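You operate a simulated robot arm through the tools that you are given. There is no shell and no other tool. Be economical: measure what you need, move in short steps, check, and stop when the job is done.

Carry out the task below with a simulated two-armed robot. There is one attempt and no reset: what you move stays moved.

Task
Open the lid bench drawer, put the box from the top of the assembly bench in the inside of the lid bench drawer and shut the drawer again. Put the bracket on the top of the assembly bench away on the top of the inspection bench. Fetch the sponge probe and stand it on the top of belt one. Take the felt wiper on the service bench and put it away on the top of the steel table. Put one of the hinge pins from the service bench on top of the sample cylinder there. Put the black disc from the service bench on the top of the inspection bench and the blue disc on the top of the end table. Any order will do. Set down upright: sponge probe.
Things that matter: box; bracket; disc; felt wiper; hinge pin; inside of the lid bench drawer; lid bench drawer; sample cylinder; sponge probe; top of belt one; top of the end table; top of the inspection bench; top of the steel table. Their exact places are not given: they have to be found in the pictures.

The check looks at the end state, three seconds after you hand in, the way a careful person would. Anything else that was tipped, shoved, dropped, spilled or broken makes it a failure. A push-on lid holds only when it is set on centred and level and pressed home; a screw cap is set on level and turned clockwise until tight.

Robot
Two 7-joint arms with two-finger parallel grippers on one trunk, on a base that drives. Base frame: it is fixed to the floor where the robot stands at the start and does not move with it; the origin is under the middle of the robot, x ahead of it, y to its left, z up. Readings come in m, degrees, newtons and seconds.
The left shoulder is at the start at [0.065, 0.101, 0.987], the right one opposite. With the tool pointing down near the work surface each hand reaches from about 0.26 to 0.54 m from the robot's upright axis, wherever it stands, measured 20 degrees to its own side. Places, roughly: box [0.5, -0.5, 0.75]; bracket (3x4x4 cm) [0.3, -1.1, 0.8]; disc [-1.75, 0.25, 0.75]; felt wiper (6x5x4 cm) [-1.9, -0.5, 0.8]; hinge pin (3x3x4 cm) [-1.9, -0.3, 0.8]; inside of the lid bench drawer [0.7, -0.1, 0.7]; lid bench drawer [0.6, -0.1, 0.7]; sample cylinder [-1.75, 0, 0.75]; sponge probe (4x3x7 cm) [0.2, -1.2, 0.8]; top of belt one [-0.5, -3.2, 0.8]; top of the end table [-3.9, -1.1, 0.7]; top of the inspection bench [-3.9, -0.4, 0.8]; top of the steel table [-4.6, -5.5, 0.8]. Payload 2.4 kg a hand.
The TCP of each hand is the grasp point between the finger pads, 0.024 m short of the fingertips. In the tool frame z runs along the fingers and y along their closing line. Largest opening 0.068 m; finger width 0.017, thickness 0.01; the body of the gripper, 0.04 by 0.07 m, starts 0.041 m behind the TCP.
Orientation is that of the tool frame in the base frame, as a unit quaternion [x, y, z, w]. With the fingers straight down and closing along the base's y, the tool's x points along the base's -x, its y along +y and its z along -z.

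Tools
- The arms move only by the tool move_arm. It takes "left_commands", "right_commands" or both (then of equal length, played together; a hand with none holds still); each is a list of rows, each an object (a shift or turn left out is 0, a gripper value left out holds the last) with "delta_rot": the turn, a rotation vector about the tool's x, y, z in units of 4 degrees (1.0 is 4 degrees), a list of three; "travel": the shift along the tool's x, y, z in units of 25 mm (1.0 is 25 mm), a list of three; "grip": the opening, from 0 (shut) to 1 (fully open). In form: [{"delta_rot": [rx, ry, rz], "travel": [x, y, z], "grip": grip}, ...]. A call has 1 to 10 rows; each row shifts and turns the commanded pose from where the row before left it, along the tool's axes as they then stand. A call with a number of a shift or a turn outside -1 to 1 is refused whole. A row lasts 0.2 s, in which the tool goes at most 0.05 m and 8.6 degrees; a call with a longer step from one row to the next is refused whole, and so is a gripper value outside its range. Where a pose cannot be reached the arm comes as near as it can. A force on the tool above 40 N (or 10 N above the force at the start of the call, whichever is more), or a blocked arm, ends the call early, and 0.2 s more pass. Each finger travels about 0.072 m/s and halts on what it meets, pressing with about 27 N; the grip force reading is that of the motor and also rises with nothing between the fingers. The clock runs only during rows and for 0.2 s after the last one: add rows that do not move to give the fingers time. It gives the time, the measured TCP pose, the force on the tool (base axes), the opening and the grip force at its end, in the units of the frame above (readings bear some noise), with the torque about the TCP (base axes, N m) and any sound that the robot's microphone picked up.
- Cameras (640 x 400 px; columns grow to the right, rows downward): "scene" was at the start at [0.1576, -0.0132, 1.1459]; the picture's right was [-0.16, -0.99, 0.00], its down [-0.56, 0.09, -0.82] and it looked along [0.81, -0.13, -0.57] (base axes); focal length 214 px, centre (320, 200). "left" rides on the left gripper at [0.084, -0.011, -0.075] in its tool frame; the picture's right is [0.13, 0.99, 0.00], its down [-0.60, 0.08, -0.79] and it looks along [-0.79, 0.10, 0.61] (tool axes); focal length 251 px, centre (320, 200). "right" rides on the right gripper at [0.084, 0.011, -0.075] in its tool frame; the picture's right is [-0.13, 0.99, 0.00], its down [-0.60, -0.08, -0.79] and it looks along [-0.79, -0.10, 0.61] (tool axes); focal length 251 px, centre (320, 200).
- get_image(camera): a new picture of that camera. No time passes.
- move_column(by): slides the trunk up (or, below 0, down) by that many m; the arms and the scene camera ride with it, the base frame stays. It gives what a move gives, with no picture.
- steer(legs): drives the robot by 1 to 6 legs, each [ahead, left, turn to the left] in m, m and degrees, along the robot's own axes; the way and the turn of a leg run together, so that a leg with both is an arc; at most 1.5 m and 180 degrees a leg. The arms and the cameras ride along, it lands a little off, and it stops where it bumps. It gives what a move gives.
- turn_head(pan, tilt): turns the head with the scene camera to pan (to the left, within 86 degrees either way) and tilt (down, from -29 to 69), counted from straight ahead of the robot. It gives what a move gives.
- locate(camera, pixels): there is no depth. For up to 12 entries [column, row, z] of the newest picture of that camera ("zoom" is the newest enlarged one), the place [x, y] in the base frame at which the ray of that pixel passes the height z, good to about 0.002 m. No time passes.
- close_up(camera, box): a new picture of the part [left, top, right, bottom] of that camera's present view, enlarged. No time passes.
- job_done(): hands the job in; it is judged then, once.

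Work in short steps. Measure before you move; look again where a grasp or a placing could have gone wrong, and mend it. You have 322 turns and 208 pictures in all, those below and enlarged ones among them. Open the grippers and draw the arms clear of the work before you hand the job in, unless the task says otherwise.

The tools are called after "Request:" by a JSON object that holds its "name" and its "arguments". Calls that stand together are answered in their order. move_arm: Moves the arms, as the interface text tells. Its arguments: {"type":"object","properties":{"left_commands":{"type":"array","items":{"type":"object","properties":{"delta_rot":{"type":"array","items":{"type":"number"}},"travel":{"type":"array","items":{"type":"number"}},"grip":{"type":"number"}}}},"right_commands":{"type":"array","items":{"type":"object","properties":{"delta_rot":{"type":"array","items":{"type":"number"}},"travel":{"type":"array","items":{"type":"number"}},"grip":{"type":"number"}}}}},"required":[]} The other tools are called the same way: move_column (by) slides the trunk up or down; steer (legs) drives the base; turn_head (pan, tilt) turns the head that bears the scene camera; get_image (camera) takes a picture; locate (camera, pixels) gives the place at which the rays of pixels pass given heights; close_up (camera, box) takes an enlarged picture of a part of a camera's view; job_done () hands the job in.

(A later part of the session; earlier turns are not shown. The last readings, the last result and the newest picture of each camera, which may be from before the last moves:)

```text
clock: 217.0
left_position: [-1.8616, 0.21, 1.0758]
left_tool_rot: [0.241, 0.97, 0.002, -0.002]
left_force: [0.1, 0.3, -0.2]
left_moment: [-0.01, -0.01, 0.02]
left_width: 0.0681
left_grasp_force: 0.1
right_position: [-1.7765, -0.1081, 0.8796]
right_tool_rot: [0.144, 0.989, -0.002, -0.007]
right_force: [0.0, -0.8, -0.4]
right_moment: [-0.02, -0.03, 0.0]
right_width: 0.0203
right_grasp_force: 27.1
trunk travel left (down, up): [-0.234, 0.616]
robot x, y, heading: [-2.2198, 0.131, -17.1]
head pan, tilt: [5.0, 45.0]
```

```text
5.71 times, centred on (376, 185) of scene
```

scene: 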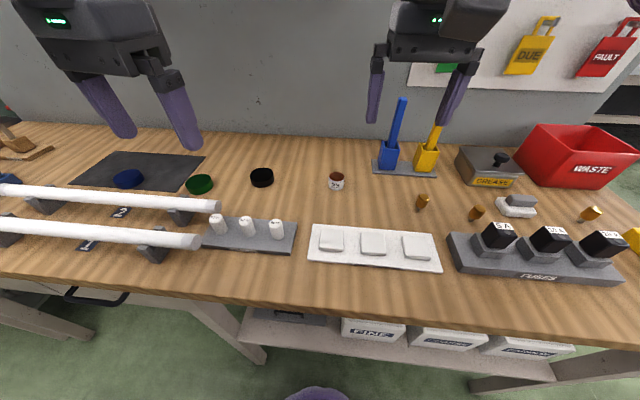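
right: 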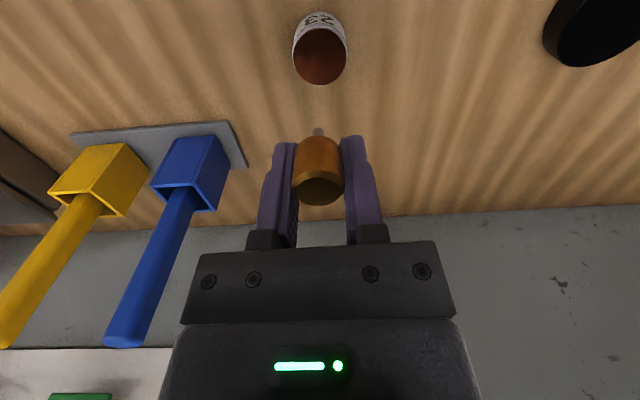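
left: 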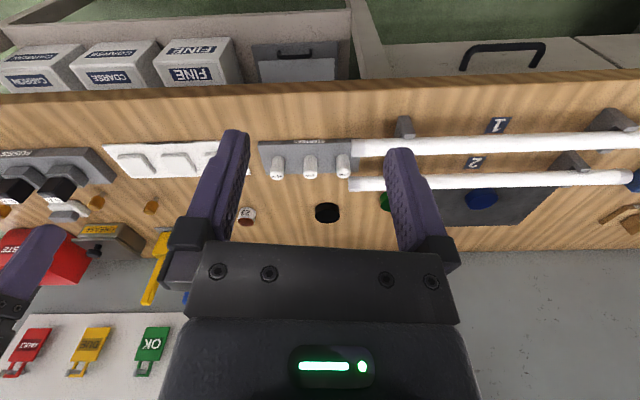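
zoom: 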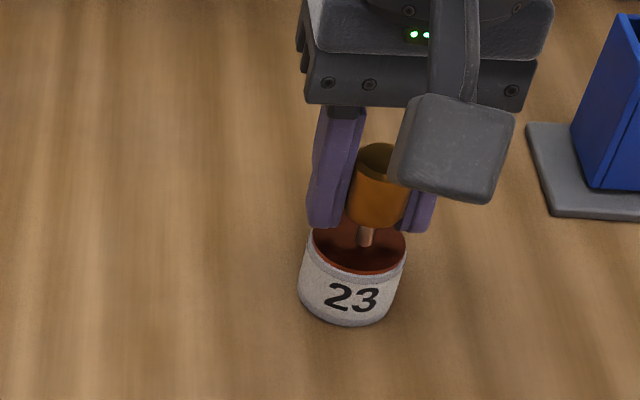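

Request:
{"name": "move_arm", "arguments": {"right_commands": [{"travel": [0, 0, 0.06]}, {"travel": [0, 0, 0.06]}, {"travel": [0, 0, 0.06]}, {"travel": [0, 0, 0.06]}]}}

Request:
{"name": "close_up", "arguments": {"camera": "right", "box": [240, 80, 400, 220]}}

```text
clock: 218.0
left_position: [-1.8625, 0.2101, 1.0775]
left_tool_rot: [0.24, 0.971, 0.002, -0.001]
left_force: [-0.3, 0.5, -0.2]
left_moment: [-0.03, 0.0, 0.04]
left_width: 0.0678
left_grasp_force: 0.1
right_position: [-1.7763, -0.1068, 0.877]
right_tool_rot: [0.145, 0.989, -0.001, -0.004]
right_force: [3.1, -2.7, 26.9]
right_moment: [-0.07, 0.08, 0.05]
right_width: 0.0205
right_grasp_force: 27.2
trunk travel left (down, up): [-0.234, 0.616]
robot x, y, heading: [-2.2192, 0.1323, -17.2]
head pan, tilt: [5.0, 45.0]
```

```text
2.86 times, centred on (320, 150) of right
```

zoom: 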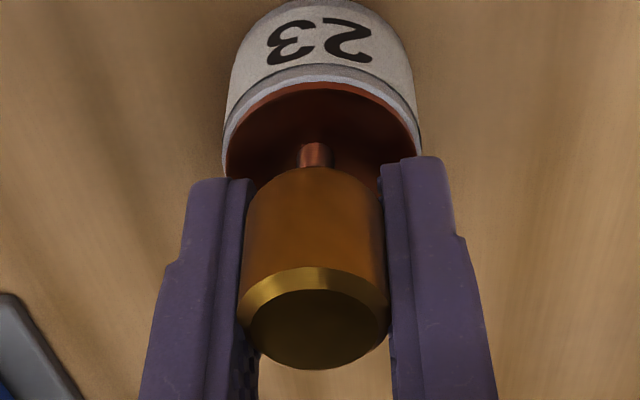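

Contact. Ease load, then open and rise vertically.

Request:
{"name": "move_arm", "arguments": {"right_commands": [{"travel": [0, 0, -0.1]}, {}]}}

Request:
{"name": "move_arm", "arguments": {"right_commands": [{"grip": 0.4}, {"grip": 0.6}, {"grip": 1}, {}, {}, {"travel": [0, 0, -0.4]}, {"travel": [0, 0, -0.8]}, {"travel": [0, 0, -1]}, {"travel": [0, 0, -1]}]}}

Request:
{"name": "close_up", "arguments": {"camera": "scene", "box": [300, 130, 460, 230]}}

```text
clock: 218.6
left_position: [-1.8612, 0.2098, 1.0759]
left_tool_rot: [0.241, 0.971, 0.001, -0.002]
left_force: [-0.4, 0.2, -0.1]
left_moment: [0.03, 0.01, 0.03]
left_width: 0.0681
left_grasp_force: 0.1
right_position: [-1.7772, -0.1072, 0.8778]
right_tool_rot: [0.144, 0.99, -0.001, -0.007]
right_force: [0.5, 0.5, 6.9]
right_moment: [0.03, 0.01, -0.03]
right_width: 0.02
right_grasp_force: 26.9
trunk travel left (down, up): [-0.234, 0.616]
robot x, y, heading: [-2.2209, 0.134, -17.1]
head pan, tilt: [5.0, 45.0]
```

```text
clock: 220.6
left_position: [-1.8615, 0.2098, 1.0753]
left_tool_rot: [0.241, 0.971, 0.001, -0.002]
left_force: [-0.5, 0.2, -0.1]
left_moment: [0.01, 0.05, 0.03]
left_width: 0.068
left_grasp_force: 0.0
right_position: [-1.7752, -0.1067, 0.9577]
right_tool_rot: [0.143, 0.99, 0.0, -0.006]
right_force: [0.4, 1.0, -0.5]
right_moment: [-0.01, -0.01, 0.02]
right_width: 0.0679
right_grasp_force: 0.1
trunk travel left (down, up): [-0.234, 0.616]
robot x, y, heading: [-2.2176, 0.1303, -16.8]
head pan, tilt: [5.0, 45.0]
```

```text
4.00 times, centred on (380, 180) of scene
```

zoom: 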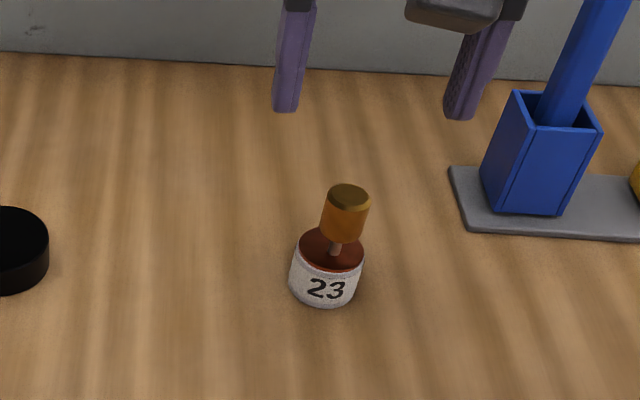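

The pin stands on the cylinder. Raise the hand clear, then measure the black and blue discs.

Request:
{"name": "move_arm", "arguments": {"right_commands": [{"travel": [0, 0, -1]}, {"travel": [0, 0, -1]}, {"travel": [0, 0, -1]}, {"travel": [0, 0, -1]}]}}

Request:
{"name": "turn_head", "arguments": {"pan": 15, "tilt": 45}}

Request:
{"name": "get_image", "arguments": {"camera": "scene"}}

Request:
{"name": "get_image", "arguments": {"camera": "right"}}

Request:
{"name": "get_image", "arguments": {"camera": "left"}}

```text
clock: 221.6
left_position: [-1.8613, 0.2091, 1.0762]
left_tool_rot: [0.241, 0.971, 0.002, -0.003]
left_force: [-0.2, 0.1, 0.8]
left_moment: [0.0, -0.03, 0.0]
left_width: 0.0681
left_grasp_force: 0.1
right_position: [-1.7945, -0.1033, 1.0397]
right_tool_rot: [0.144, 0.99, 0.0, -0.006]
right_force: [0.0, 0.2, 0.1]
right_moment: [0.04, -0.01, 0.03]
right_width: 0.068
right_grasp_force: 0.0
right hand out of reach, approached as far as the arm can: row 2, 3, 4
trunk travel left (down, up): [-0.234, 0.616]
robot x, y, heading: [-2.2184, 0.1318, -16.9]
head pan, tilt: [5.0, 45.0]
```

```text
clock: 222.3
left_position: [-1.8606, 0.2083, 1.0759]
left_tool_rot: [0.241, 0.971, 0.001, -0.003]
left_force: [0.8, 0.0, 0.1]
left_moment: [-0.02, -0.03, 0.0]
left_width: 0.0681
left_grasp_force: 0.1
right_position: [-1.794, -0.1023, 1.0385]
right_tool_rot: [0.145, 0.989, -0.001, -0.006]
right_force: [-0.1, -0.8, -0.5]
right_moment: [0.04, 0.04, 0.02]
right_width: 0.0678
right_grasp_force: 0.0
trunk travel left (down, up): [-0.234, 0.616]
robot x, y, heading: [-2.221, 0.1286, -16.9]
head pan, tilt: [15.0, 45.0]
```

```text
100 pictures are left
```

scene: 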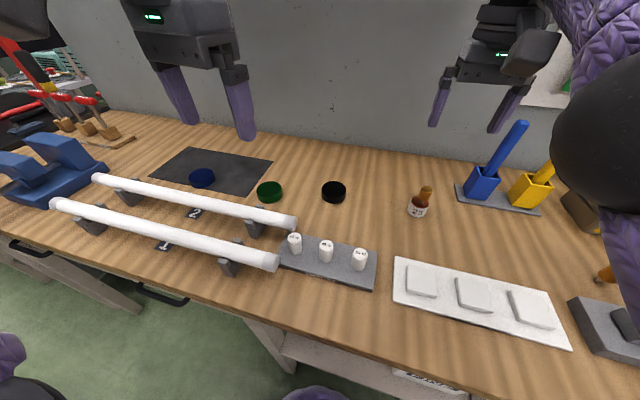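

```text
99 pictures are left
```

right: 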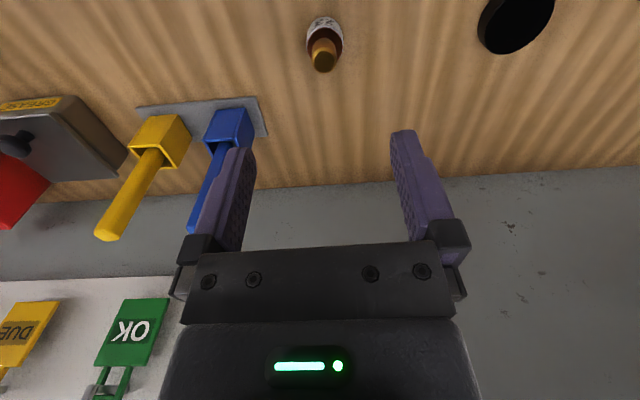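

```text
98 pictures are left
```

left: 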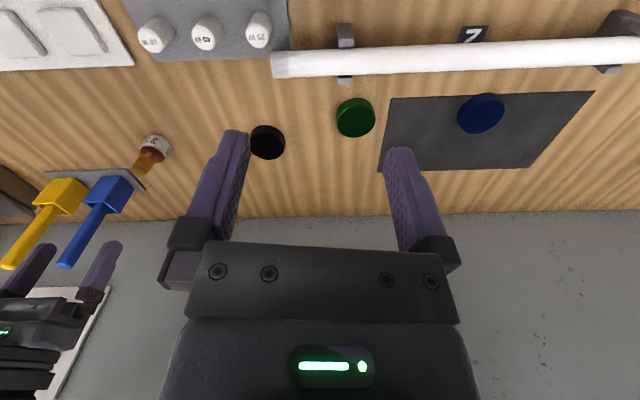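

Request:
{"name": "close_up", "arguments": {"camera": "scene", "box": [170, 150, 370, 275]}}

Request:
{"name": "close_up", "arguments": {"camera": "left", "box": [220, 70, 540, 190]}}

```text
3.20 times, centred on (270, 212) of scene
```

zoom: 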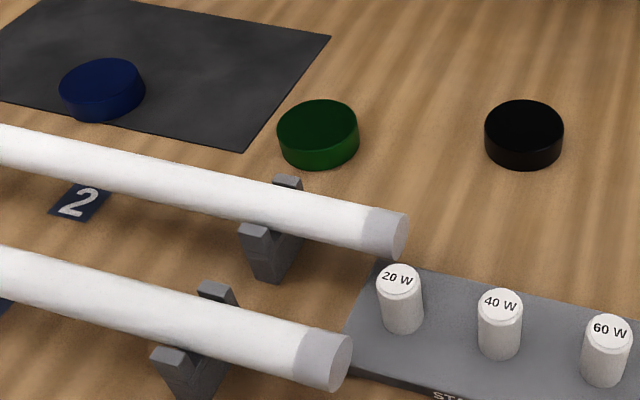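

```text
2.00 times, centred on (380, 130) of left
```

zoom: 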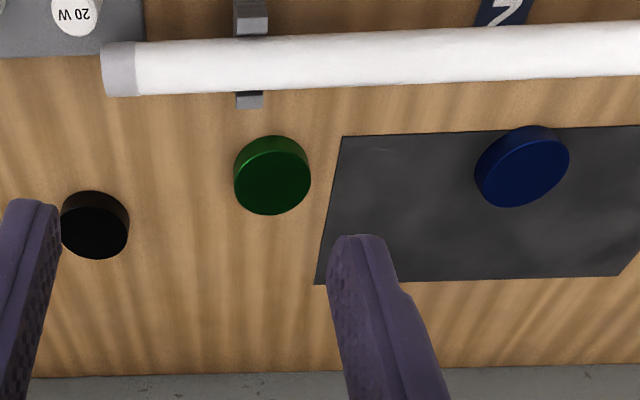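

Request:
{"name": "locate", "arguments": {"camera": "scene", "pixels": [[333.75, 189.5, 0.82], [333.75, 189.5, 0.84], [321.5, 190, 0.83], [346, 190, 0.83], [202, 176.4, 0.82], [202, 176.4, 0.84]]}}

Request:
{"name": "locate", "arguments": {"camera": "left", "pixels": [[268.5, 142.5, 0.82], [268.5, 142.5, 0.84], [483, 116, 0.82], [483, 116, 0.84], [459, 118, 0.83], [504, 104, 0.83]]}}

```text
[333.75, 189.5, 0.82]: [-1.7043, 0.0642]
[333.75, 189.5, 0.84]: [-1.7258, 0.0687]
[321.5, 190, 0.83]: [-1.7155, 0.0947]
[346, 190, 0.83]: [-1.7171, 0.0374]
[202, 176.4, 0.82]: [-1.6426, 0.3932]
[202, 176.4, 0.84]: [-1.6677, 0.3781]
```

```text
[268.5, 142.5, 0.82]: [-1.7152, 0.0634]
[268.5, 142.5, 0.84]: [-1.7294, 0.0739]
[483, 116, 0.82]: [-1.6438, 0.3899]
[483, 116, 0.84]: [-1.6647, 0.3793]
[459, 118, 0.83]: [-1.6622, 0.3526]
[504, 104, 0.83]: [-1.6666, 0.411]
```

Discs ⌀≈57 mm: black ≈(-1.725,0.070), blue ≈(-1.663,0.381). Check the tube's position/height as the wrist camera may pass above it.

Request:
{"name": "locate", "arguments": {"camera": "scene", "pixels": [[294.4, 223.6, 0.84], [294.4, 223.6, 0.88], [99, 178, 0.84], [99, 178, 0.88], [273, 263, 0.84], [273, 263, 0.88], [295, 236, 0.86]]}}

Request:
{"name": "locate", "arguments": {"camera": "left", "pixels": [[272, 63, 0.84], [272, 63, 0.88], [258, 20, 0.86], [400, 75, 0.86], [500, 66, 0.86]]}}

```text
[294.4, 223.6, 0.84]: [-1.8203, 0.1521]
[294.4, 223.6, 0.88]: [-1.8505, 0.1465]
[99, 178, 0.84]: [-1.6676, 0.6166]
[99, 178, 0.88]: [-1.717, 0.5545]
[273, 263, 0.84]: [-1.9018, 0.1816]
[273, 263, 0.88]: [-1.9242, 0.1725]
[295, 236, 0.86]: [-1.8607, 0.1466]
```

```text
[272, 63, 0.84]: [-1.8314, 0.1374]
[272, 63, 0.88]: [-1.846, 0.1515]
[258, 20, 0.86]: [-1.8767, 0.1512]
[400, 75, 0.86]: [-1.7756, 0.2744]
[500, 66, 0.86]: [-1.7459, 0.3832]
```

Tube 2 top ≈0.884, so the wrist camera (≥0.91) will clear it. Strafe left 0.25 so both discs are in reach.

Request:
{"name": "steer", "arguments": {"legs": [[0, 0.25, 0]]}}

Request:
{"name": "get_image", "arguments": {"camera": "left"}}

Request:
{"name": "get_image", "arguments": {"camera": "right"}}

```text
clock: 224.1
left_position: [-1.7876, 0.4469, 1.0765]
left_tool_rot: [0.243, 0.97, 0.002, -0.002]
left_force: [0.1, 0.4, -0.1]
left_moment: [0.01, -0.01, 0.01]
left_width: 0.0681
left_grasp_force: 0.1
right_position: [-1.7222, 0.1354, 1.0389]
right_tool_rot: [0.145, 0.989, -0.002, -0.006]
right_force: [0.3, 0.2, -1.1]
right_moment: [0.0, 0.0, -0.01]
right_width: 0.068
right_grasp_force: 0.0
trunk travel left (down, up): [-0.234, 0.616]
robot x, y, heading: [-2.1461, 0.3671, -17.2]
head pan, tilt: [15.0, 45.0]
```

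```text
95 pictures are left
```

left: 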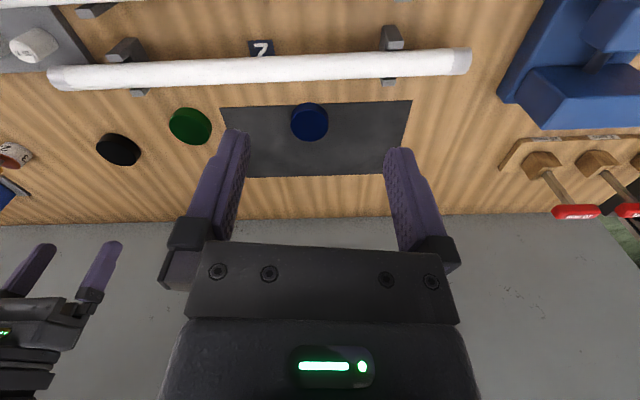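

```text
94 pictures are left
```

right: 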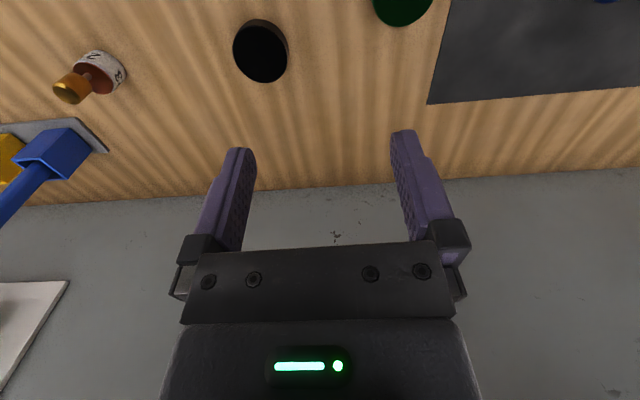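

Request:
{"name": "locate", "arguments": {"camera": "left", "pixels": [[310, 122, 0.83], [310, 122, 0.84], [291, 124, 0.835], [328, 122, 0.835], [119, 150, 0.835]]}}

Request:
{"name": "locate", "arguments": {"camera": "right", "pixels": [[264, 54, 0.83], [264, 54, 0.84], [237, 58, 0.835], [288, 50, 0.835]]}}

Request:
{"name": "close_up", "arguments": {"camera": "scene", "box": [200, 130, 460, 290]}}

```text
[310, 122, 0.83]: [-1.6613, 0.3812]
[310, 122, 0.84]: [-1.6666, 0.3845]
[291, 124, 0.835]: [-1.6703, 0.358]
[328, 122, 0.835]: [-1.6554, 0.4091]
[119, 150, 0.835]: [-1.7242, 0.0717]
```

```text
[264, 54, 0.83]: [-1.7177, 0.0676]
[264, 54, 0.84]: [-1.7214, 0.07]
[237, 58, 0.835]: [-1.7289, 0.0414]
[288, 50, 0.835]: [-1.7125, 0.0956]
```

```text
2.46 times, centred on (330, 210) of scene
```

zoom: 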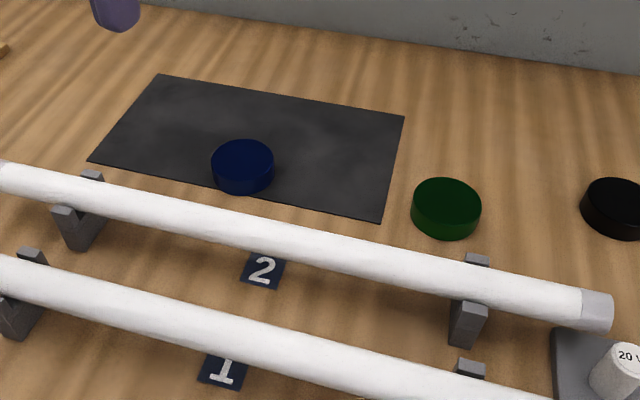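

Blue (-1.664,0.3835), black (-1.7205,0.069). Move both hands to hover.

Request:
{"name": "move_arm", "arguments": {"left_commands": [{"travel": [-0.926, 0.015, 1]}, {"travel": [-0.926, 0.015, 1]}, {"travel": [-0.926, 0.015, 1]}, {"travel": [-0.926, 0.015, 1]}, {"travel": [-0.926, 0.015, 1]}, {"travel": [-0.926, 0.015, 1]}, {}], "right_commands": [{"travel": [-0.138, -0.42, 0.79]}, {"travel": [-0.138, -0.42, 0.79]}, {"travel": [-0.138, -0.42, 0.79]}, {"travel": [-0.138, -0.42, 0.79]}, {"travel": [-0.138, -0.42, 0.79]}, {"travel": [-0.138, -0.42, 0.79]}, {}]}}

Request:
{"name": "get_image", "arguments": {"camera": "left"}}

Request:
{"name": "get_image", "arguments": {"camera": "right"}}

```text
clock: 225.7
left_position: [-1.6636, 0.3837, 0.9236]
left_tool_rot: [0.242, 0.97, 0.001, -0.002]
left_force: [0.5, -0.1, -0.1]
left_moment: [0.01, -0.01, -0.01]
left_width: 0.068
left_grasp_force: 0.0
right_position: [-1.6949, 0.1129, 0.9363]
right_tool_rot: [0.149, 0.989, -0.002, -0.006]
right_force: [-0.9, 0.5, -0.2]
right_moment: [0.0, 0.03, -0.01]
right_width: 0.068
right_grasp_force: 0.0
right hand out of reach, approached as far as the arm can: row 1, 2, 3, 4, 5, 6
trunk travel left (down, up): [-0.234, 0.616]
robot x, y, heading: [-2.1487, 0.3671, -17.3]
head pan, tilt: [15.0, 45.0]
```

```text
92 pictures are left
```

left: 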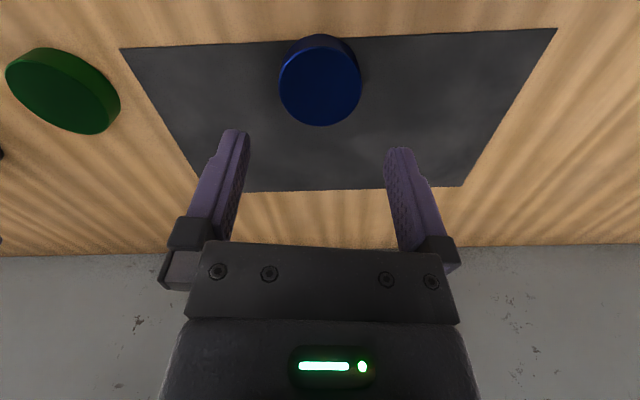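

```text
91 pictures are left
```

right: 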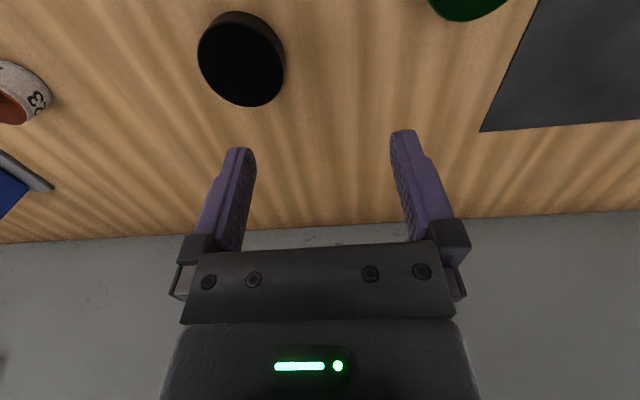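

Request:
{"name": "locate", "arguments": {"camera": "left", "pixels": [[320, 84, 0.837], [279, 84, 0.837], [362, 83, 0.837], [320, 125, 0.837], [320, 48, 0.837]]}}

Request:
{"name": "locate", "arguments": {"camera": "right", "pixels": [[242, 63, 0.837], [199, 62, 0.837], [285, 68, 0.837], [238, 105, 0.837], [245, 24, 0.837]]}}

```text
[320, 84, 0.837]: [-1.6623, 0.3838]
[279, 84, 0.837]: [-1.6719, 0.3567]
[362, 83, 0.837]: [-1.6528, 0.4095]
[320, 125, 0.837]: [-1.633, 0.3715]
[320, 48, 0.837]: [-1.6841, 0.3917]
```

```text
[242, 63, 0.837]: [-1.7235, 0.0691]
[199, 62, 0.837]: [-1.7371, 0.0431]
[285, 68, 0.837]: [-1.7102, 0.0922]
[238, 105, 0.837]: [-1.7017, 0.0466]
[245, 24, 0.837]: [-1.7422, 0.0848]
```

Descend left on blue and grip; shift right over black.

Request:
{"name": "move_arm", "arguments": {"left_commands": [{"travel": [-0.02, -0.03, 0.75]}, {"travel": [-0.02, -0.03, 0.75]}, {"travel": [0, 0, 0.75]}, {"travel": [0, 0, 0.75]}, {}, {"grip": 0}, {}, {}, {}], "right_commands": [{"travel": [0.19, -0.684, 0]}, {"travel": [0.19, -0.684, 0]}, {"travel": [0.19, -0.684, 0]}, {}, {}, {}, {}, {}, {}]}}

Request:
{"name": "get_image", "arguments": {"camera": "right"}}

```text
clock: 227.7
left_position: [-1.663, 0.3831, 0.8504]
left_tool_rot: [0.242, 0.97, 0.002, -0.003]
left_force: [0.3, 0.8, 0.3]
left_moment: [-0.02, 0.02, 0.03]
left_width: 0.0543
left_grasp_force: 26.9
right_position: [-1.6943, 0.1125, 0.9357]
right_tool_rot: [0.149, 0.989, -0.002, -0.007]
right_force: [0.2, -1.4, 0.2]
right_moment: [-0.01, 0.02, -0.01]
right_width: 0.0681
right_grasp_force: 0.0
right hand out of reach, approached as far as the arm can: row 1, 2, 3
trunk travel left (down, up): [-0.234, 0.616]
robot x, y, heading: [-2.1455, 0.3702, -17.1]
head pan, tilt: [15.0, 45.0]
```

```text
90 pictures are left
```

right: 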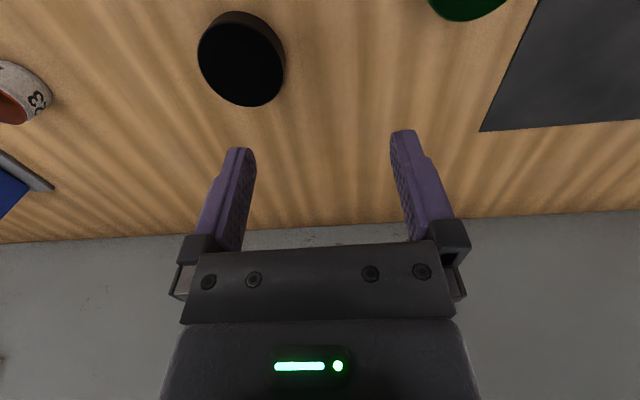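

Blue is held. Lift it, and pull the right hand back toward the robot to free it from its reach limit.

Request:
{"name": "move_arm", "arguments": {"left_commands": [{"travel": [0, 0, -1]}, {"travel": [0, 0, -1]}, {"travel": [0, 0, -1]}, {"travel": [0, 0, -1]}, {"travel": [0, 0, -1]}, {}], "right_commands": [{"travel": [1, 0, 0]}, {"travel": [1, 0, 0]}, {"travel": [1, 0, 0]}, {"travel": [0, -0.7, 0]}, {"travel": [0, -0.7, 0]}, {"travel": [0, -0.7, 0]}]}}

```text
clock: 229.1
left_position: [-1.6643, 0.3822, 0.9767]
left_tool_rot: [0.242, 0.97, 0.001, -0.002]
left_force: [-0.4, 0.2, -1.3]
left_moment: [0.01, 0.0, 0.04]
left_width: 0.0541
left_grasp_force: 26.7
right_position: [-1.7818, 0.0832, 0.9377]
right_tool_rot: [0.146, 0.989, -0.001, -0.006]
right_force: [0.0, -1.0, 0.3]
right_moment: [0.0, 0.02, -0.01]
right_width: 0.068
right_grasp_force: 0.0
right hand out of reach, approached as far as the arm can: row 1
trunk travel left (down, up): [-0.234, 0.616]
robot x, y, heading: [-2.1487, 0.3725, -17.0]
head pan, tilt: [15.0, 45.0]
```

Request:
{"name": "move_arm", "arguments": {"right_commands": [{"travel": [-0.8, 0.03, 0.1]}, {"travel": [-0.8, 0.03, 0.1]}, {"travel": [-0.8, 0.03, 0.1]}, {}]}}

Request:
{"name": "get_image", "arguments": {"camera": "right"}}

```text
clock: 230.1
left_position: [-1.6642, 0.3822, 0.9757]
left_tool_rot: [0.243, 0.97, 0.001, -0.002]
left_force: [-0.1, 0.7, -1.2]
left_moment: [-0.01, -0.02, 0.02]
left_width: 0.0542
left_grasp_force: 26.5
right_position: [-1.7226, 0.0688, 0.9302]
right_tool_rot: [0.145, 0.989, -0.001, -0.006]
right_force: [0.8, -0.9, 0.2]
right_moment: [-0.03, 0.02, 0.0]
right_width: 0.0678
right_grasp_force: 0.0
trunk travel left (down, up): [-0.234, 0.616]
robot x, y, heading: [-2.1442, 0.3716, -17.0]
head pan, tilt: [15.0, 45.0]
```

```text
89 pictures are left
```

right: 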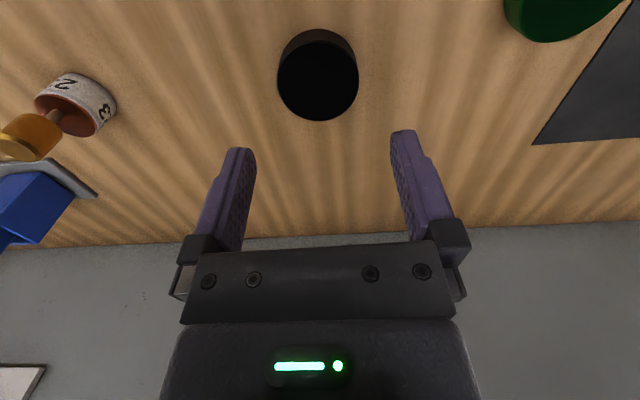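

Request:
{"name": "locate", "arguments": {"camera": "right", "pixels": [[278, 77, 0.837], [358, 78, 0.837], [318, 120, 0.837], [317, 41, 0.837]]}}

```text
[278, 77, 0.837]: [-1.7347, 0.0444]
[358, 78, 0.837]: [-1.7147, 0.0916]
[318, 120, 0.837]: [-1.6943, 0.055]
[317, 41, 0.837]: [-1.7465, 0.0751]
```

Centred within ~2 mm. Descend and grip black.

Request:
{"name": "move_arm", "arguments": {"right_commands": [{"travel": [0, -0.06, 0.82]}, {"travel": [0, 0, 0.82]}, {"travel": [0, 0, 0.82]}, {"travel": [0, 0, 0.82]}, {}, {"grip": 0}, {}, {}, {}]}}

Request:
{"name": "move_arm", "arguments": {"right_commands": [{"travel": [0, 0, -1]}, {"travel": [0, 0, -1]}, {"travel": [0, 0, -1]}, {"travel": [0, 0, -1]}, {}]}}

Request:
{"name": "get_image", "arguments": {"camera": "scene"}}

```text
clock: 232.1
left_position: [-1.6636, 0.3813, 0.9751]
left_tool_rot: [0.242, 0.97, 0.001, -0.002]
left_force: [-1.0, 0.2, -2.2]
left_moment: [0.0, -0.02, 0.02]
left_width: 0.0543
left_grasp_force: 26.9
right_position: [-1.7238, 0.0663, 0.8478]
right_tool_rot: [0.146, 0.989, -0.001, -0.006]
right_force: [-0.3, 0.2, 0.5]
right_moment: [-0.02, 0.0, -0.02]
right_width: 0.0544
right_grasp_force: 26.7
trunk travel left (down, up): [-0.234, 0.616]
robot x, y, heading: [-2.1461, 0.3702, -17.1]
head pan, tilt: [15.0, 45.0]
```

```text
clock: 233.3
left_position: [-1.6646, 0.3816, 0.976]
left_tool_rot: [0.242, 0.97, 0.002, -0.002]
left_force: [-0.2, -0.5, -1.3]
left_moment: [0.03, 0.02, 0.03]
left_width: 0.0545
left_grasp_force: 27.1
right_position: [-1.7228, 0.0687, 0.9484]
right_tool_rot: [0.145, 0.989, 0.0, -0.006]
right_force: [-0.5, 0.4, -0.8]
right_moment: [0.02, -0.01, 0.01]
right_width: 0.0542
right_grasp_force: 26.6
trunk travel left (down, up): [-0.234, 0.616]
robot x, y, heading: [-2.1489, 0.3682, -17.2]
head pan, tilt: [15.0, 45.0]
```

```text
88 pictures are left
```

scene: 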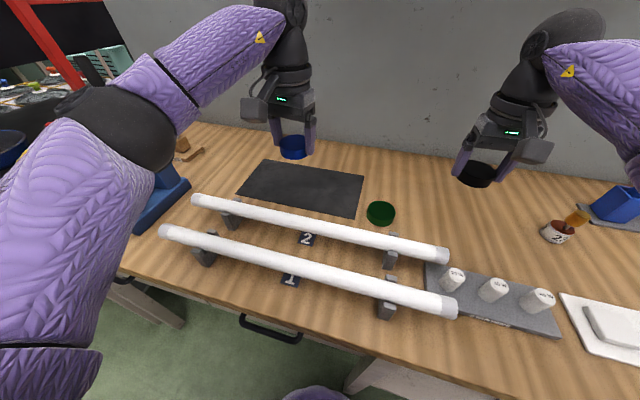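

Both discs held. Retract and raise both hands, back away, turn to the inspection bench.

Request:
{"name": "move_arm", "arguments": {"left_commands": [{"travel": [0.9, 0, -0.7]}, {"travel": [0.9, 0, -0.7]}, {"travel": [0.9, 0, -0.7]}, {"travel": [0.9, 0, -0.7]}, {"travel": [0.9, 0, -0.7]}, {"travel": [0.9, 0, -0.3]}], "right_commands": [{"travel": [0.9, 0, -0.7]}, {"travel": [0.9, 0, -0.7]}, {"travel": [0.9, 0, -0.7]}, {"travel": [0.9, 0, -0.7]}, {"travel": [0.9, 0, -0.7]}, {"travel": [0.9, 0, -0.7]}]}}

Request:
{"name": "steer", "arguments": {"legs": [[-0.38, 0, 0], [0, 0, 180], [0, 1.22, 0], [0.3, 0, 0]]}}

Request:
{"name": "turn_head", "arguments": {"pan": 0, "tilt": 45}}

Request:
{"name": "get_image", "arguments": {"camera": "scene"}}

```text
clock: 234.7
left_position: [-1.7844, 0.4464, 1.0722]
left_tool_rot: [0.242, 0.97, 0.001, -0.002]
left_force: [-0.4, -0.6, -1.6]
left_moment: [0.01, 0.02, 0.0]
left_width: 0.0543
left_grasp_force: 27.2
right_position: [-1.8517, 0.1068, 1.0537]
right_tool_rot: [0.144, 0.99, 0.0, -0.007]
right_force: [0.5, 0.2, -1.5]
right_moment: [0.0, -0.02, 0.03]
right_width: 0.0543
right_grasp_force: 27.0
trunk travel left (down, up): [-0.234, 0.616]
robot x, y, heading: [-2.1429, 0.368, -17.2]
head pan, tilt: [15.0, 45.0]
```

```text
clock: 251.9
left_position: [-3.5058, -0.683, 1.0707]
left_tool_rot: [0.971, -0.238, 0.003, 0.002]
left_force: [0.0, 0.6, -1.4]
left_moment: [0.02, 0.01, 0.0]
left_width: 0.0542
left_grasp_force: 26.9
right_position: [-3.4398, -0.3419, 1.0541]
right_tool_rot: [0.99, -0.141, 0.007, -0.001]
right_force: [-1.1, 0.4, -1.4]
right_moment: [-0.02, -0.01, 0.0]
right_width: 0.0542
right_grasp_force: 27.0
trunk travel left (down, up): [-0.234, 0.616]
robot x, y, heading: [-3.1434, -0.6008, 163.4]
head pan, tilt: [15.0, 45.0]
```

```text
clock: 252.7
left_position: [-3.5068, -0.6826, 1.0711]
left_tool_rot: [0.971, -0.238, 0.003, 0.002]
left_force: [-0.6, 0.1, -1.5]
left_moment: [0.01, -0.03, -0.02]
left_width: 0.0543
left_grasp_force: 27.4
right_position: [-3.4404, -0.3428, 1.0543]
right_tool_rot: [0.99, -0.14, 0.006, -0.001]
right_force: [0.2, 0.6, -0.9]
right_moment: [0.02, 0.03, 0.02]
right_width: 0.0539
right_grasp_force: 27.1
trunk travel left (down, up): [-0.234, 0.616]
robot x, y, heading: [-3.145, -0.6025, 163.3]
head pan, tilt: [0.0, 45.0]
```

```text
87 pictures are left
```

scene: 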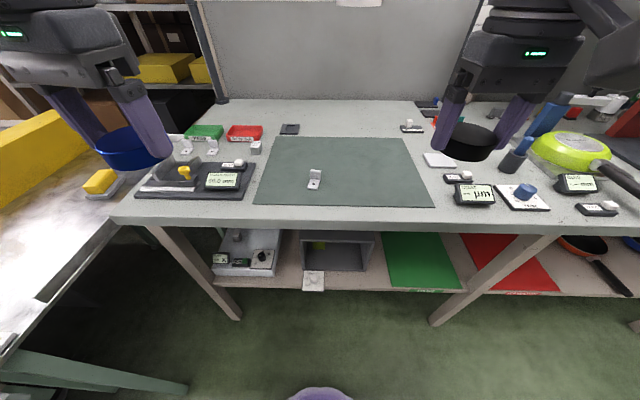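

Mat right part is free. Advance 5 cm and bring the black disc over (n −3.37, t −1.37).

Request:
{"name": "steer", "arguments": {"legs": [[0.05, 0, 0]]}}

Request:
{"name": "move_arm", "arguments": {"right_commands": [{"travel": [-0.9, 0.14, 0.3]}, {"travel": [-0.9, 0.14, 1]}, {"travel": [-0.9, 0.14, 1]}, {"travel": [-0.9, 0.14, 1]}, {"travel": [-0.9, 0.14, 1]}, {"travel": [-0.9, 0.14, 1]}, {"travel": [0, 0, 0.6]}, {}]}}

Request:
{"name": "get_image", "arguments": {"camera": "right"}}

```text
clock: 253.6
left_position: [-3.5549, -0.6674, 1.071]
left_tool_rot: [0.971, -0.238, 0.002, 0.002]
left_force: [-0.5, 0.2, -0.9]
left_moment: [0.05, -0.01, 0.01]
left_width: 0.0538
left_grasp_force: 26.9
right_position: [-3.4903, -0.3279, 1.0542]
right_tool_rot: [0.99, -0.141, 0.007, -0.001]
right_force: [0.2, 0.3, -1.8]
right_moment: [0.0, -0.03, -0.01]
right_width: 0.0541
right_grasp_force: 27.3
trunk travel left (down, up): [-0.234, 0.616]
robot x, y, heading: [-3.1934, -0.5899, 163.2]
head pan, tilt: [0.0, 45.0]
```

```text
clock: 255.4
left_position: [-3.5537, -0.6681, 1.0707]
left_tool_rot: [0.971, -0.237, 0.002, 0.002]
left_force: [0.7, 0.9, -2.3]
left_moment: [0.01, -0.03, 0.0]
left_width: 0.0542
left_grasp_force: 26.8
right_position: [-3.6231, -0.3106, 0.9051]
right_tool_rot: [0.99, -0.141, 0.006, -0.001]
right_force: [-0.6, 0.1, -1.9]
right_moment: [-0.03, -0.04, -0.04]
right_width: 0.054
right_grasp_force: 27.3
trunk travel left (down, up): [-0.234, 0.616]
robot x, y, heading: [-3.1968, -0.5887, 163.3]
head pan, tilt: [0.0, 45.0]
```

```text
86 pictures are left
```

right: 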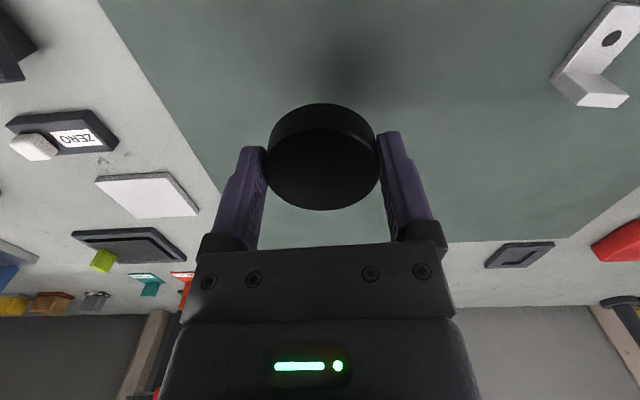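

Free mat beneath. Lower to contact.

Request:
{"name": "move_arm", "arguments": {"right_commands": [{"travel": [0, 0, 0.9]}, {"travel": [0, 0, 0.8]}, {"travel": [0, 0, 0.2]}, {"travel": [0, 0, 0.12]}, {"travel": [0, 0, 0.12]}, {"travel": [0, 0, 0.12]}]}}

```text
clock: 256.8
left_position: [-3.5541, -0.6685, 1.0721]
left_tool_rot: [0.971, -0.237, 0.002, 0.002]
left_force: [1.0, 0.5, -0.9]
left_moment: [0.0, 0.01, 0.02]
left_width: 0.0542
left_grasp_force: 26.5
right_position: [-3.6216, -0.3097, 0.85]
right_tool_rot: [0.99, -0.14, 0.005, -0.001]
right_force: [-2.7, 1.7, 11.3]
right_moment: [-0.15, 0.0, -0.03]
right_width: 0.0543
right_grasp_force: 27.2
trunk travel left (down, up): [-0.234, 0.616]
robot x, y, heading: [-3.1927, -0.5869, 163.4]
head pan, tilt: [0.0, 45.0]
```

Contact (11 N). Release and rise, retract.

Request:
{"name": "move_arm", "arguments": {"right_commands": [{"grip": 0.9}, {"grip": 1}, {}, {"travel": [0, 0, -0.5]}, {"travel": [0, 0, -1]}, {"travel": [0, 0, -1]}, {"travel": [0, 0, -1]}, {"travel": [0.5, 0, -1]}, {"travel": [1, 0, -1]}, {"travel": [1, 0, -1]}]}}

Request:
{"name": "move_arm", "arguments": {"right_commands": [{"travel": [1, 0, -0.7]}, {"travel": [1, 0, -0.7]}, {"travel": [1, 0, 0]}]}}

Request:
{"name": "get_image", "arguments": {"camera": "scene"}}

```text
clock: 259.0
left_position: [-3.554, -0.6668, 1.0715]
left_tool_rot: [0.971, -0.238, 0.002, 0.001]
left_force: [0.5, -0.7, -1.6]
left_moment: [0.0, 0.01, 0.0]
left_width: 0.0544
left_grasp_force: 26.9
right_position: [-3.5632, -0.3282, 1.0129]
right_tool_rot: [0.99, -0.141, 0.006, -0.001]
right_force: [-0.6, 0.6, 0.4]
right_moment: [0.0, 0.01, 0.01]
right_width: 0.0681
right_grasp_force: 0.1
trunk travel left (down, up): [-0.234, 0.616]
robot x, y, heading: [-3.1934, -0.5884, 163.5]
head pan, tilt: [0.0, 45.0]
```

```text
clock: 259.8
left_position: [-3.5538, -0.6675, 1.0711]
left_tool_rot: [0.971, -0.237, 0.002, 0.002]
left_force: [-0.2, 0.4, -0.9]
left_moment: [0.03, 0.02, 0.02]
left_width: 0.0542
left_grasp_force: 27.3
right_position: [-3.4924, -0.3484, 1.0476]
right_tool_rot: [0.99, -0.141, 0.006, -0.001]
right_force: [-0.5, -0.7, 0.5]
right_moment: [0.0, -0.02, -0.03]
right_width: 0.0678
right_grasp_force: 0.0
trunk travel left (down, up): [-0.234, 0.616]
robot x, y, heading: [-3.1891, -0.592, 163.4]
head pan, tilt: [0.0, 45.0]
```

```text
85 pictures are left
```

scene: 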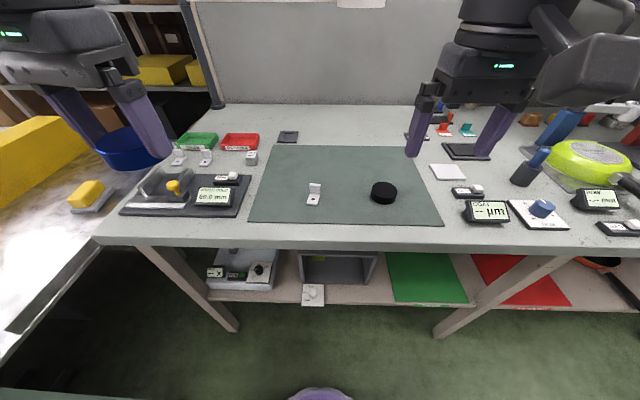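

Black disc placed. Back off and move left to view the end table.

Request:
{"name": "steer", "arguments": {"legs": [[-0.3, 0, 0], [0, 0.6, 0]]}}

Request:
{"name": "turn_head", "arguments": {"pan": 5, "tilt": 40}}

Request:
{"name": "get_image", "arguments": {"camera": "scene"}}

Request:
{"name": "get_image", "arguments": {"camera": "left"}}

```text
clock: 264.9
left_position: [-3.4396, -1.3336, 1.0714]
left_tool_rot: [0.972, -0.236, 0.002, 0.001]
left_force: [0.1, 0.3, -0.1]
left_moment: [-0.03, -0.03, 0.0]
left_width: 0.0542
left_grasp_force: 27.3
right_position: [-3.3793, -1.0154, 1.0471]
right_tool_rot: [0.99, -0.139, 0.006, -0.001]
right_force: [-0.1, 0.2, -0.3]
right_moment: [0.04, 0.02, 0.01]
right_width: 0.0683
right_grasp_force: 0.0
trunk travel left (down, up): [-0.234, 0.616]
robot x, y, heading: [-3.0749, -1.2568, 163.5]
head pan, tilt: [0.0, 45.0]
```

```text
clock: 265.5
left_position: [-3.4396, -1.3345, 1.0718]
left_tool_rot: [0.972, -0.235, 0.002, 0.002]
left_force: [-0.9, -0.4, -1.7]
left_moment: [0.0, 0.0, 0.02]
left_width: 0.054
left_grasp_force: 26.8
right_position: [-3.3781, -1.0144, 1.0462]
right_tool_rot: [0.99, -0.138, 0.007, -0.001]
right_force: [-0.4, 0.4, 0.8]
right_moment: [0.0, -0.01, 0.03]
right_width: 0.0681
right_grasp_force: 0.1
trunk travel left (down, up): [-0.234, 0.616]
robot x, y, heading: [-3.0699, -1.2529, 163.7]
head pan, tilt: [5.0, 40.0]
```

```text
84 pictures are left
```

scene: 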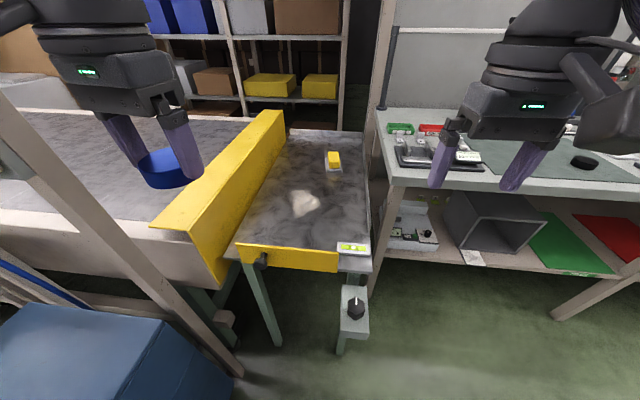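

```text
83 pictures are left
```

left: 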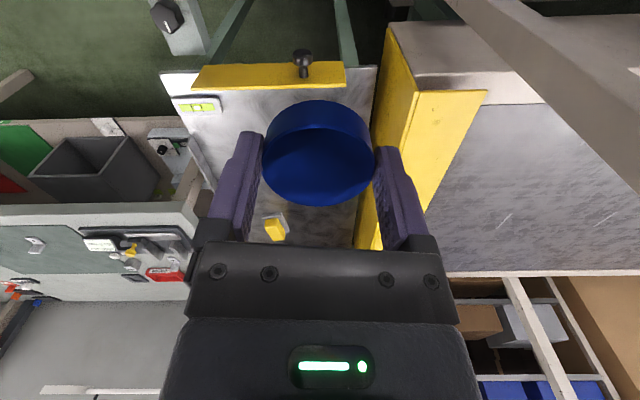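

End table between belt two's yellow guard and the inspection bench. Triangulate its height from the level device and sponge block.

Request:
{"name": "locate", "arguments": {"camera": "scene", "pixels": [[340, 248, 0.74], [340, 248, 0.8], [370, 249, 0.74], [370, 249, 0.8], [372, 267, 0.75], [240, 250, 0.75], [284, 140, 0.75], [360, 135, 0.75]]}}

Request:
{"name": "locate", "arguments": {"camera": "left", "pixels": [[221, 110, 0.74], [221, 110, 0.8], [173, 101, 0.74], [173, 101, 0.8], [163, 73, 0.75], [375, 68, 0.75], [262, 217, 0.77]]}}

Request:
{"name": "close_up", "arguments": {"camera": "scene", "box": [220, 120, 400, 290]}}

```text
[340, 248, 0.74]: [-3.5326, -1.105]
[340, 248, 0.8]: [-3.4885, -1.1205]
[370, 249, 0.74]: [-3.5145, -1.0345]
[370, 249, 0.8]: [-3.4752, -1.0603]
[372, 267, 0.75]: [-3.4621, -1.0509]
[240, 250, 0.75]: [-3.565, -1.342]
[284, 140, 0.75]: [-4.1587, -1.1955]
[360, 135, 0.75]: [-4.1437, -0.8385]
```

```text
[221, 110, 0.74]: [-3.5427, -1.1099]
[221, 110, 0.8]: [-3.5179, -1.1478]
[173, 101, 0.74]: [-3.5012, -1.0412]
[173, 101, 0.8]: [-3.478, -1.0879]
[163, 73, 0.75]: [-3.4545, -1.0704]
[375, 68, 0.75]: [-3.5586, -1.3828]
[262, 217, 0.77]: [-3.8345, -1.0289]
```

```text
2.35 times, centred on (310, 205) of scene
```

zoom: 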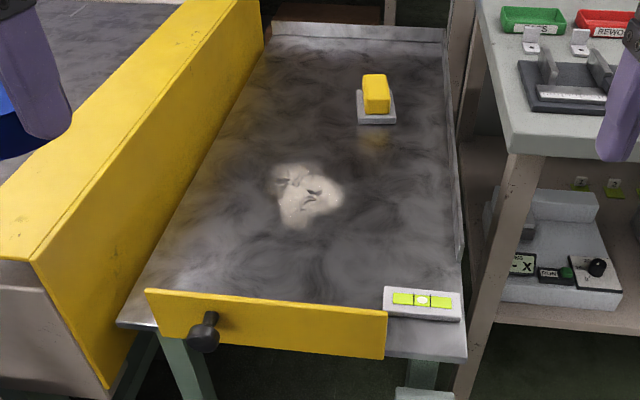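

Request:
{"name": "locate", "arguments": {"camera": "scene", "pixels": [[187.5, 231, 0.8], [187.5, 231, 0.9], [245, 245, 0.75], [245, 245, 0.8], [338, 252, 0.75], [338, 252, 0.8], [303, 190, 0.735], [303, 215, 0.735], [350, 300, 0.5]]}}

Request:
{"name": "locate", "arguments": {"camera": "left", "pixels": [[417, 92, 0.8], [417, 92, 0.9], [345, 62, 0.75], [345, 62, 0.8], [195, 68, 0.75], [195, 68, 0.8]]}}

```text
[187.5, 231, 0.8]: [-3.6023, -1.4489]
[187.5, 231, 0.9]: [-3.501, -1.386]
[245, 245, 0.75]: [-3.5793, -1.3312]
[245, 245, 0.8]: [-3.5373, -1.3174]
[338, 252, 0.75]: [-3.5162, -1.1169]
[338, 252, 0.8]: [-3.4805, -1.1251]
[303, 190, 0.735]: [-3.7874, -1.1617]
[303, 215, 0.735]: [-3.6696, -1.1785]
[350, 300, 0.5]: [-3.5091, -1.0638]
```

```text
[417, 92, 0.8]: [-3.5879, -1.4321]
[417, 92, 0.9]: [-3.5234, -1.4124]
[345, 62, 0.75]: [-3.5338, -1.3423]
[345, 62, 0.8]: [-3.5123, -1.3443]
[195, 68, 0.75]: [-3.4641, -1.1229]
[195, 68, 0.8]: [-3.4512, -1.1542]
```

Guard top 0.839 and clear; a stain sits at n −3.16…−3.27, t≈−2.2, so I aim for (n −3.20, t −2.12) on the table. Position the base.

Request:
{"name": "steer", "arguments": {"legs": [[0.14, -0.135, 0]]}}

Request:
{"name": "get_image", "arguments": {"camera": "scene"}}

```text
clock: 267.1
left_position: [-3.5337, -1.166, 1.0727]
left_tool_rot: [0.972, -0.234, 0.002, 0.001]
left_force: [0.6, 0.6, -1.2]
left_moment: [0.03, -0.03, 0.0]
left_width: 0.0538
left_grasp_force: 27.5
right_position: [-3.4738, -0.8483, 1.0473]
right_tool_rot: [0.99, -0.139, 0.007, -0.001]
right_force: [0.1, 0.3, -0.5]
right_moment: [0.01, 0.01, 0.0]
right_width: 0.068
right_grasp_force: 0.1
trunk travel left (down, up): [-0.234, 0.616]
robot x, y, heading: [-3.1708, -1.0837, 163.4]
head pan, tilt: [5.0, 40.0]
```

```text
81 pictures are left
```

scene: 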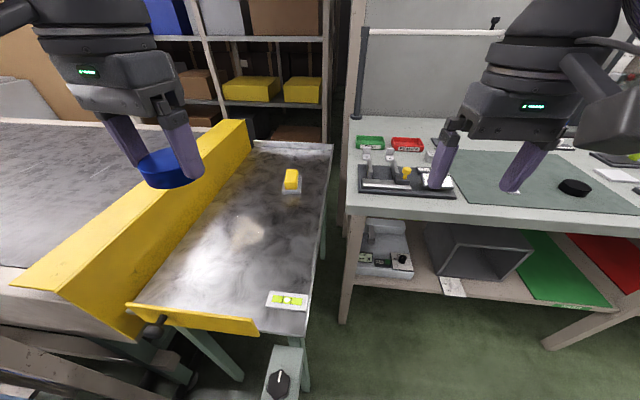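

Move the blue disc over the target, to z≈0.85.

Request:
{"name": "move_arm", "arguments": {"left_commands": [{"travel": [-0.868, -0.054, 0.6]}, {"travel": [-0.868, -0.054, 0.9]}, {"travel": [-0.868, -0.054, 0.9]}, {"travel": [-0.868, -0.054, 0.9]}, {"travel": [-0.868, -0.054, 0.9]}, {"travel": [-0.868, -0.054, 0.9]}, {"travel": [-0.868, -0.054, 0.9]}, {"travel": [-0.868, -0.054, 0.9]}, {"travel": [0, 0, 0.9]}, {}]}}

Request:
{"name": "get_image", "arguments": {"camera": "left"}}

Request:
{"name": "get_image", "arguments": {"camera": "scene"}}

```text
clock: 269.3
left_position: [-3.6837, -1.0779, 0.874]
left_tool_rot: [0.972, -0.235, 0.002, 0.001]
left_force: [0.5, 0.3, -0.2]
left_moment: [-0.02, -0.01, 0.0]
left_width: 0.0543
left_grasp_force: 26.8
right_position: [-3.474, -0.8476, 1.0472]
right_tool_rot: [0.99, -0.138, 0.006, -0.001]
right_force: [0.2, -0.2, -0.2]
right_moment: [-0.05, -0.04, 0.01]
right_width: 0.068
right_grasp_force: 0.1
trunk travel left (down, up): [-0.234, 0.616]
robot x, y, heading: [-3.1699, -1.0867, 163.5]
head pan, tilt: [5.0, 40.0]
```

```text
80 pictures are left
```

left: 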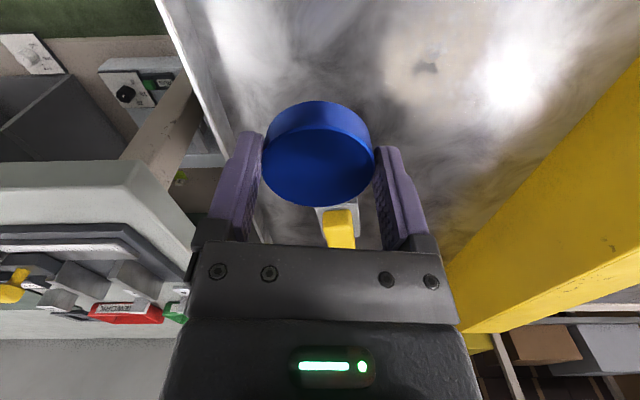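

```text
79 pictures are left
```

scene: 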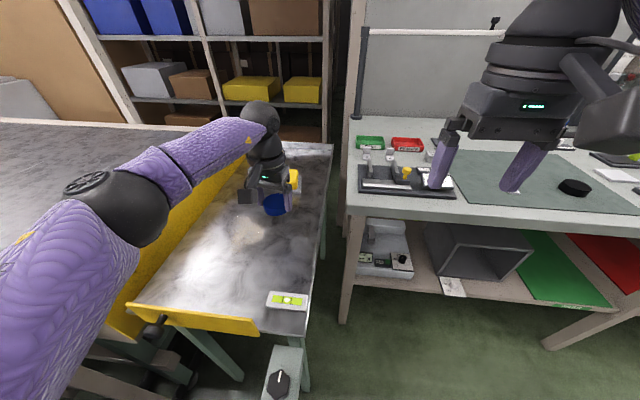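

Request:
{"name": "locate", "arguments": {"camera": "left", "pixels": [[205, 85, 0.75], [235, 140, 0.75], [330, 205, 0.76], [400, 100, 0.735]]}}

Request:
{"name": "locate", "arguments": {"camera": "scene", "pixels": [[108, 245, 0.9], [108, 245, 0.85], [322, 200, 0.75], [310, 300, 0.75]]}}

```text
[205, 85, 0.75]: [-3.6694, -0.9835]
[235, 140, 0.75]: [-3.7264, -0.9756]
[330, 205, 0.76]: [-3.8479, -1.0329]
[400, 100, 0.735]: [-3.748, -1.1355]
```

```text
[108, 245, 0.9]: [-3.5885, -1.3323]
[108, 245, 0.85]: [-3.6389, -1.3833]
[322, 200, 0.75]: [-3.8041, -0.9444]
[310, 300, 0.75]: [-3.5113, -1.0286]
```

Elbow is at ~1.0+ height so it clears the guard. Lower gradually.

Request:
{"name": "move_arm", "arguments": {"left_commands": [{"travel": [0, 0, 1]}, {"travel": [0, 0, 1]}, {"travel": [0, 0, 0.8]}, {"travel": [0, 0, 0.2]}, {"travel": [0, 0, 0.2]}, {"travel": [0, 0, 0.2]}, {"travel": [0, 0, 0.2]}]}}

Request:
{"name": "get_image", "arguments": {"camera": "left"}}

```text
clock: 270.9
left_position: [-3.683, -1.0792, 0.7843]
left_tool_rot: [0.972, -0.235, 0.001, 0.001]
left_force: [-0.3, -0.3, -1.4]
left_moment: [-0.03, -0.03, -0.01]
left_width: 0.054
left_grasp_force: 27.1
right_position: [-3.4747, -0.848, 1.0466]
right_tool_rot: [0.99, -0.138, 0.006, -0.001]
right_force: [0.1, -0.6, 0.1]
right_moment: [-0.01, 0.01, 0.03]
right_width: 0.0677
right_grasp_force: 0.2
trunk travel left (down, up): [-0.234, 0.616]
robot x, y, heading: [-3.1747, -1.0836, 163.7]
head pan, tilt: [5.0, 40.0]
```

```text
78 pictures are left
```

left: 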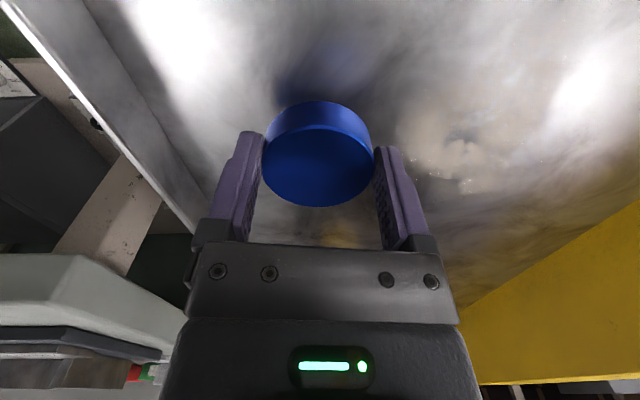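

Not yet touching; keep stepping down.

Request:
{"name": "move_arm", "arguments": {"left_commands": [{"travel": [0, 0, 0.16]}, {"travel": [0, 0, 0.16]}, {"travel": [0, 0, 0.16]}, {"travel": [0, 0, 0.16]}, {"travel": [0, 0, 0.16]}, {"travel": [0, 0, 0.16]}]}}

```text
clock: 272.3
left_position: [-3.6825, -1.0783, 0.7633]
left_tool_rot: [0.972, -0.235, 0.0, 0.001]
left_force: [-2.6, -1.8, 22.5]
left_moment: [0.05, 0.23, -0.04]
left_width: 0.0546
left_grasp_force: 27.1
right_position: [-3.4729, -0.8475, 1.0479]
right_tool_rot: [0.99, -0.139, 0.006, -0.001]
right_force: [-0.2, -0.3, 0.5]
right_moment: [-0.02, 0.02, -0.01]
right_width: 0.068
right_grasp_force: 0.1
trunk travel left (down, up): [-0.234, 0.616]
robot x, y, heading: [-3.1718, -1.0783, 163.5]
head pan, tilt: [5.0, 40.0]
```

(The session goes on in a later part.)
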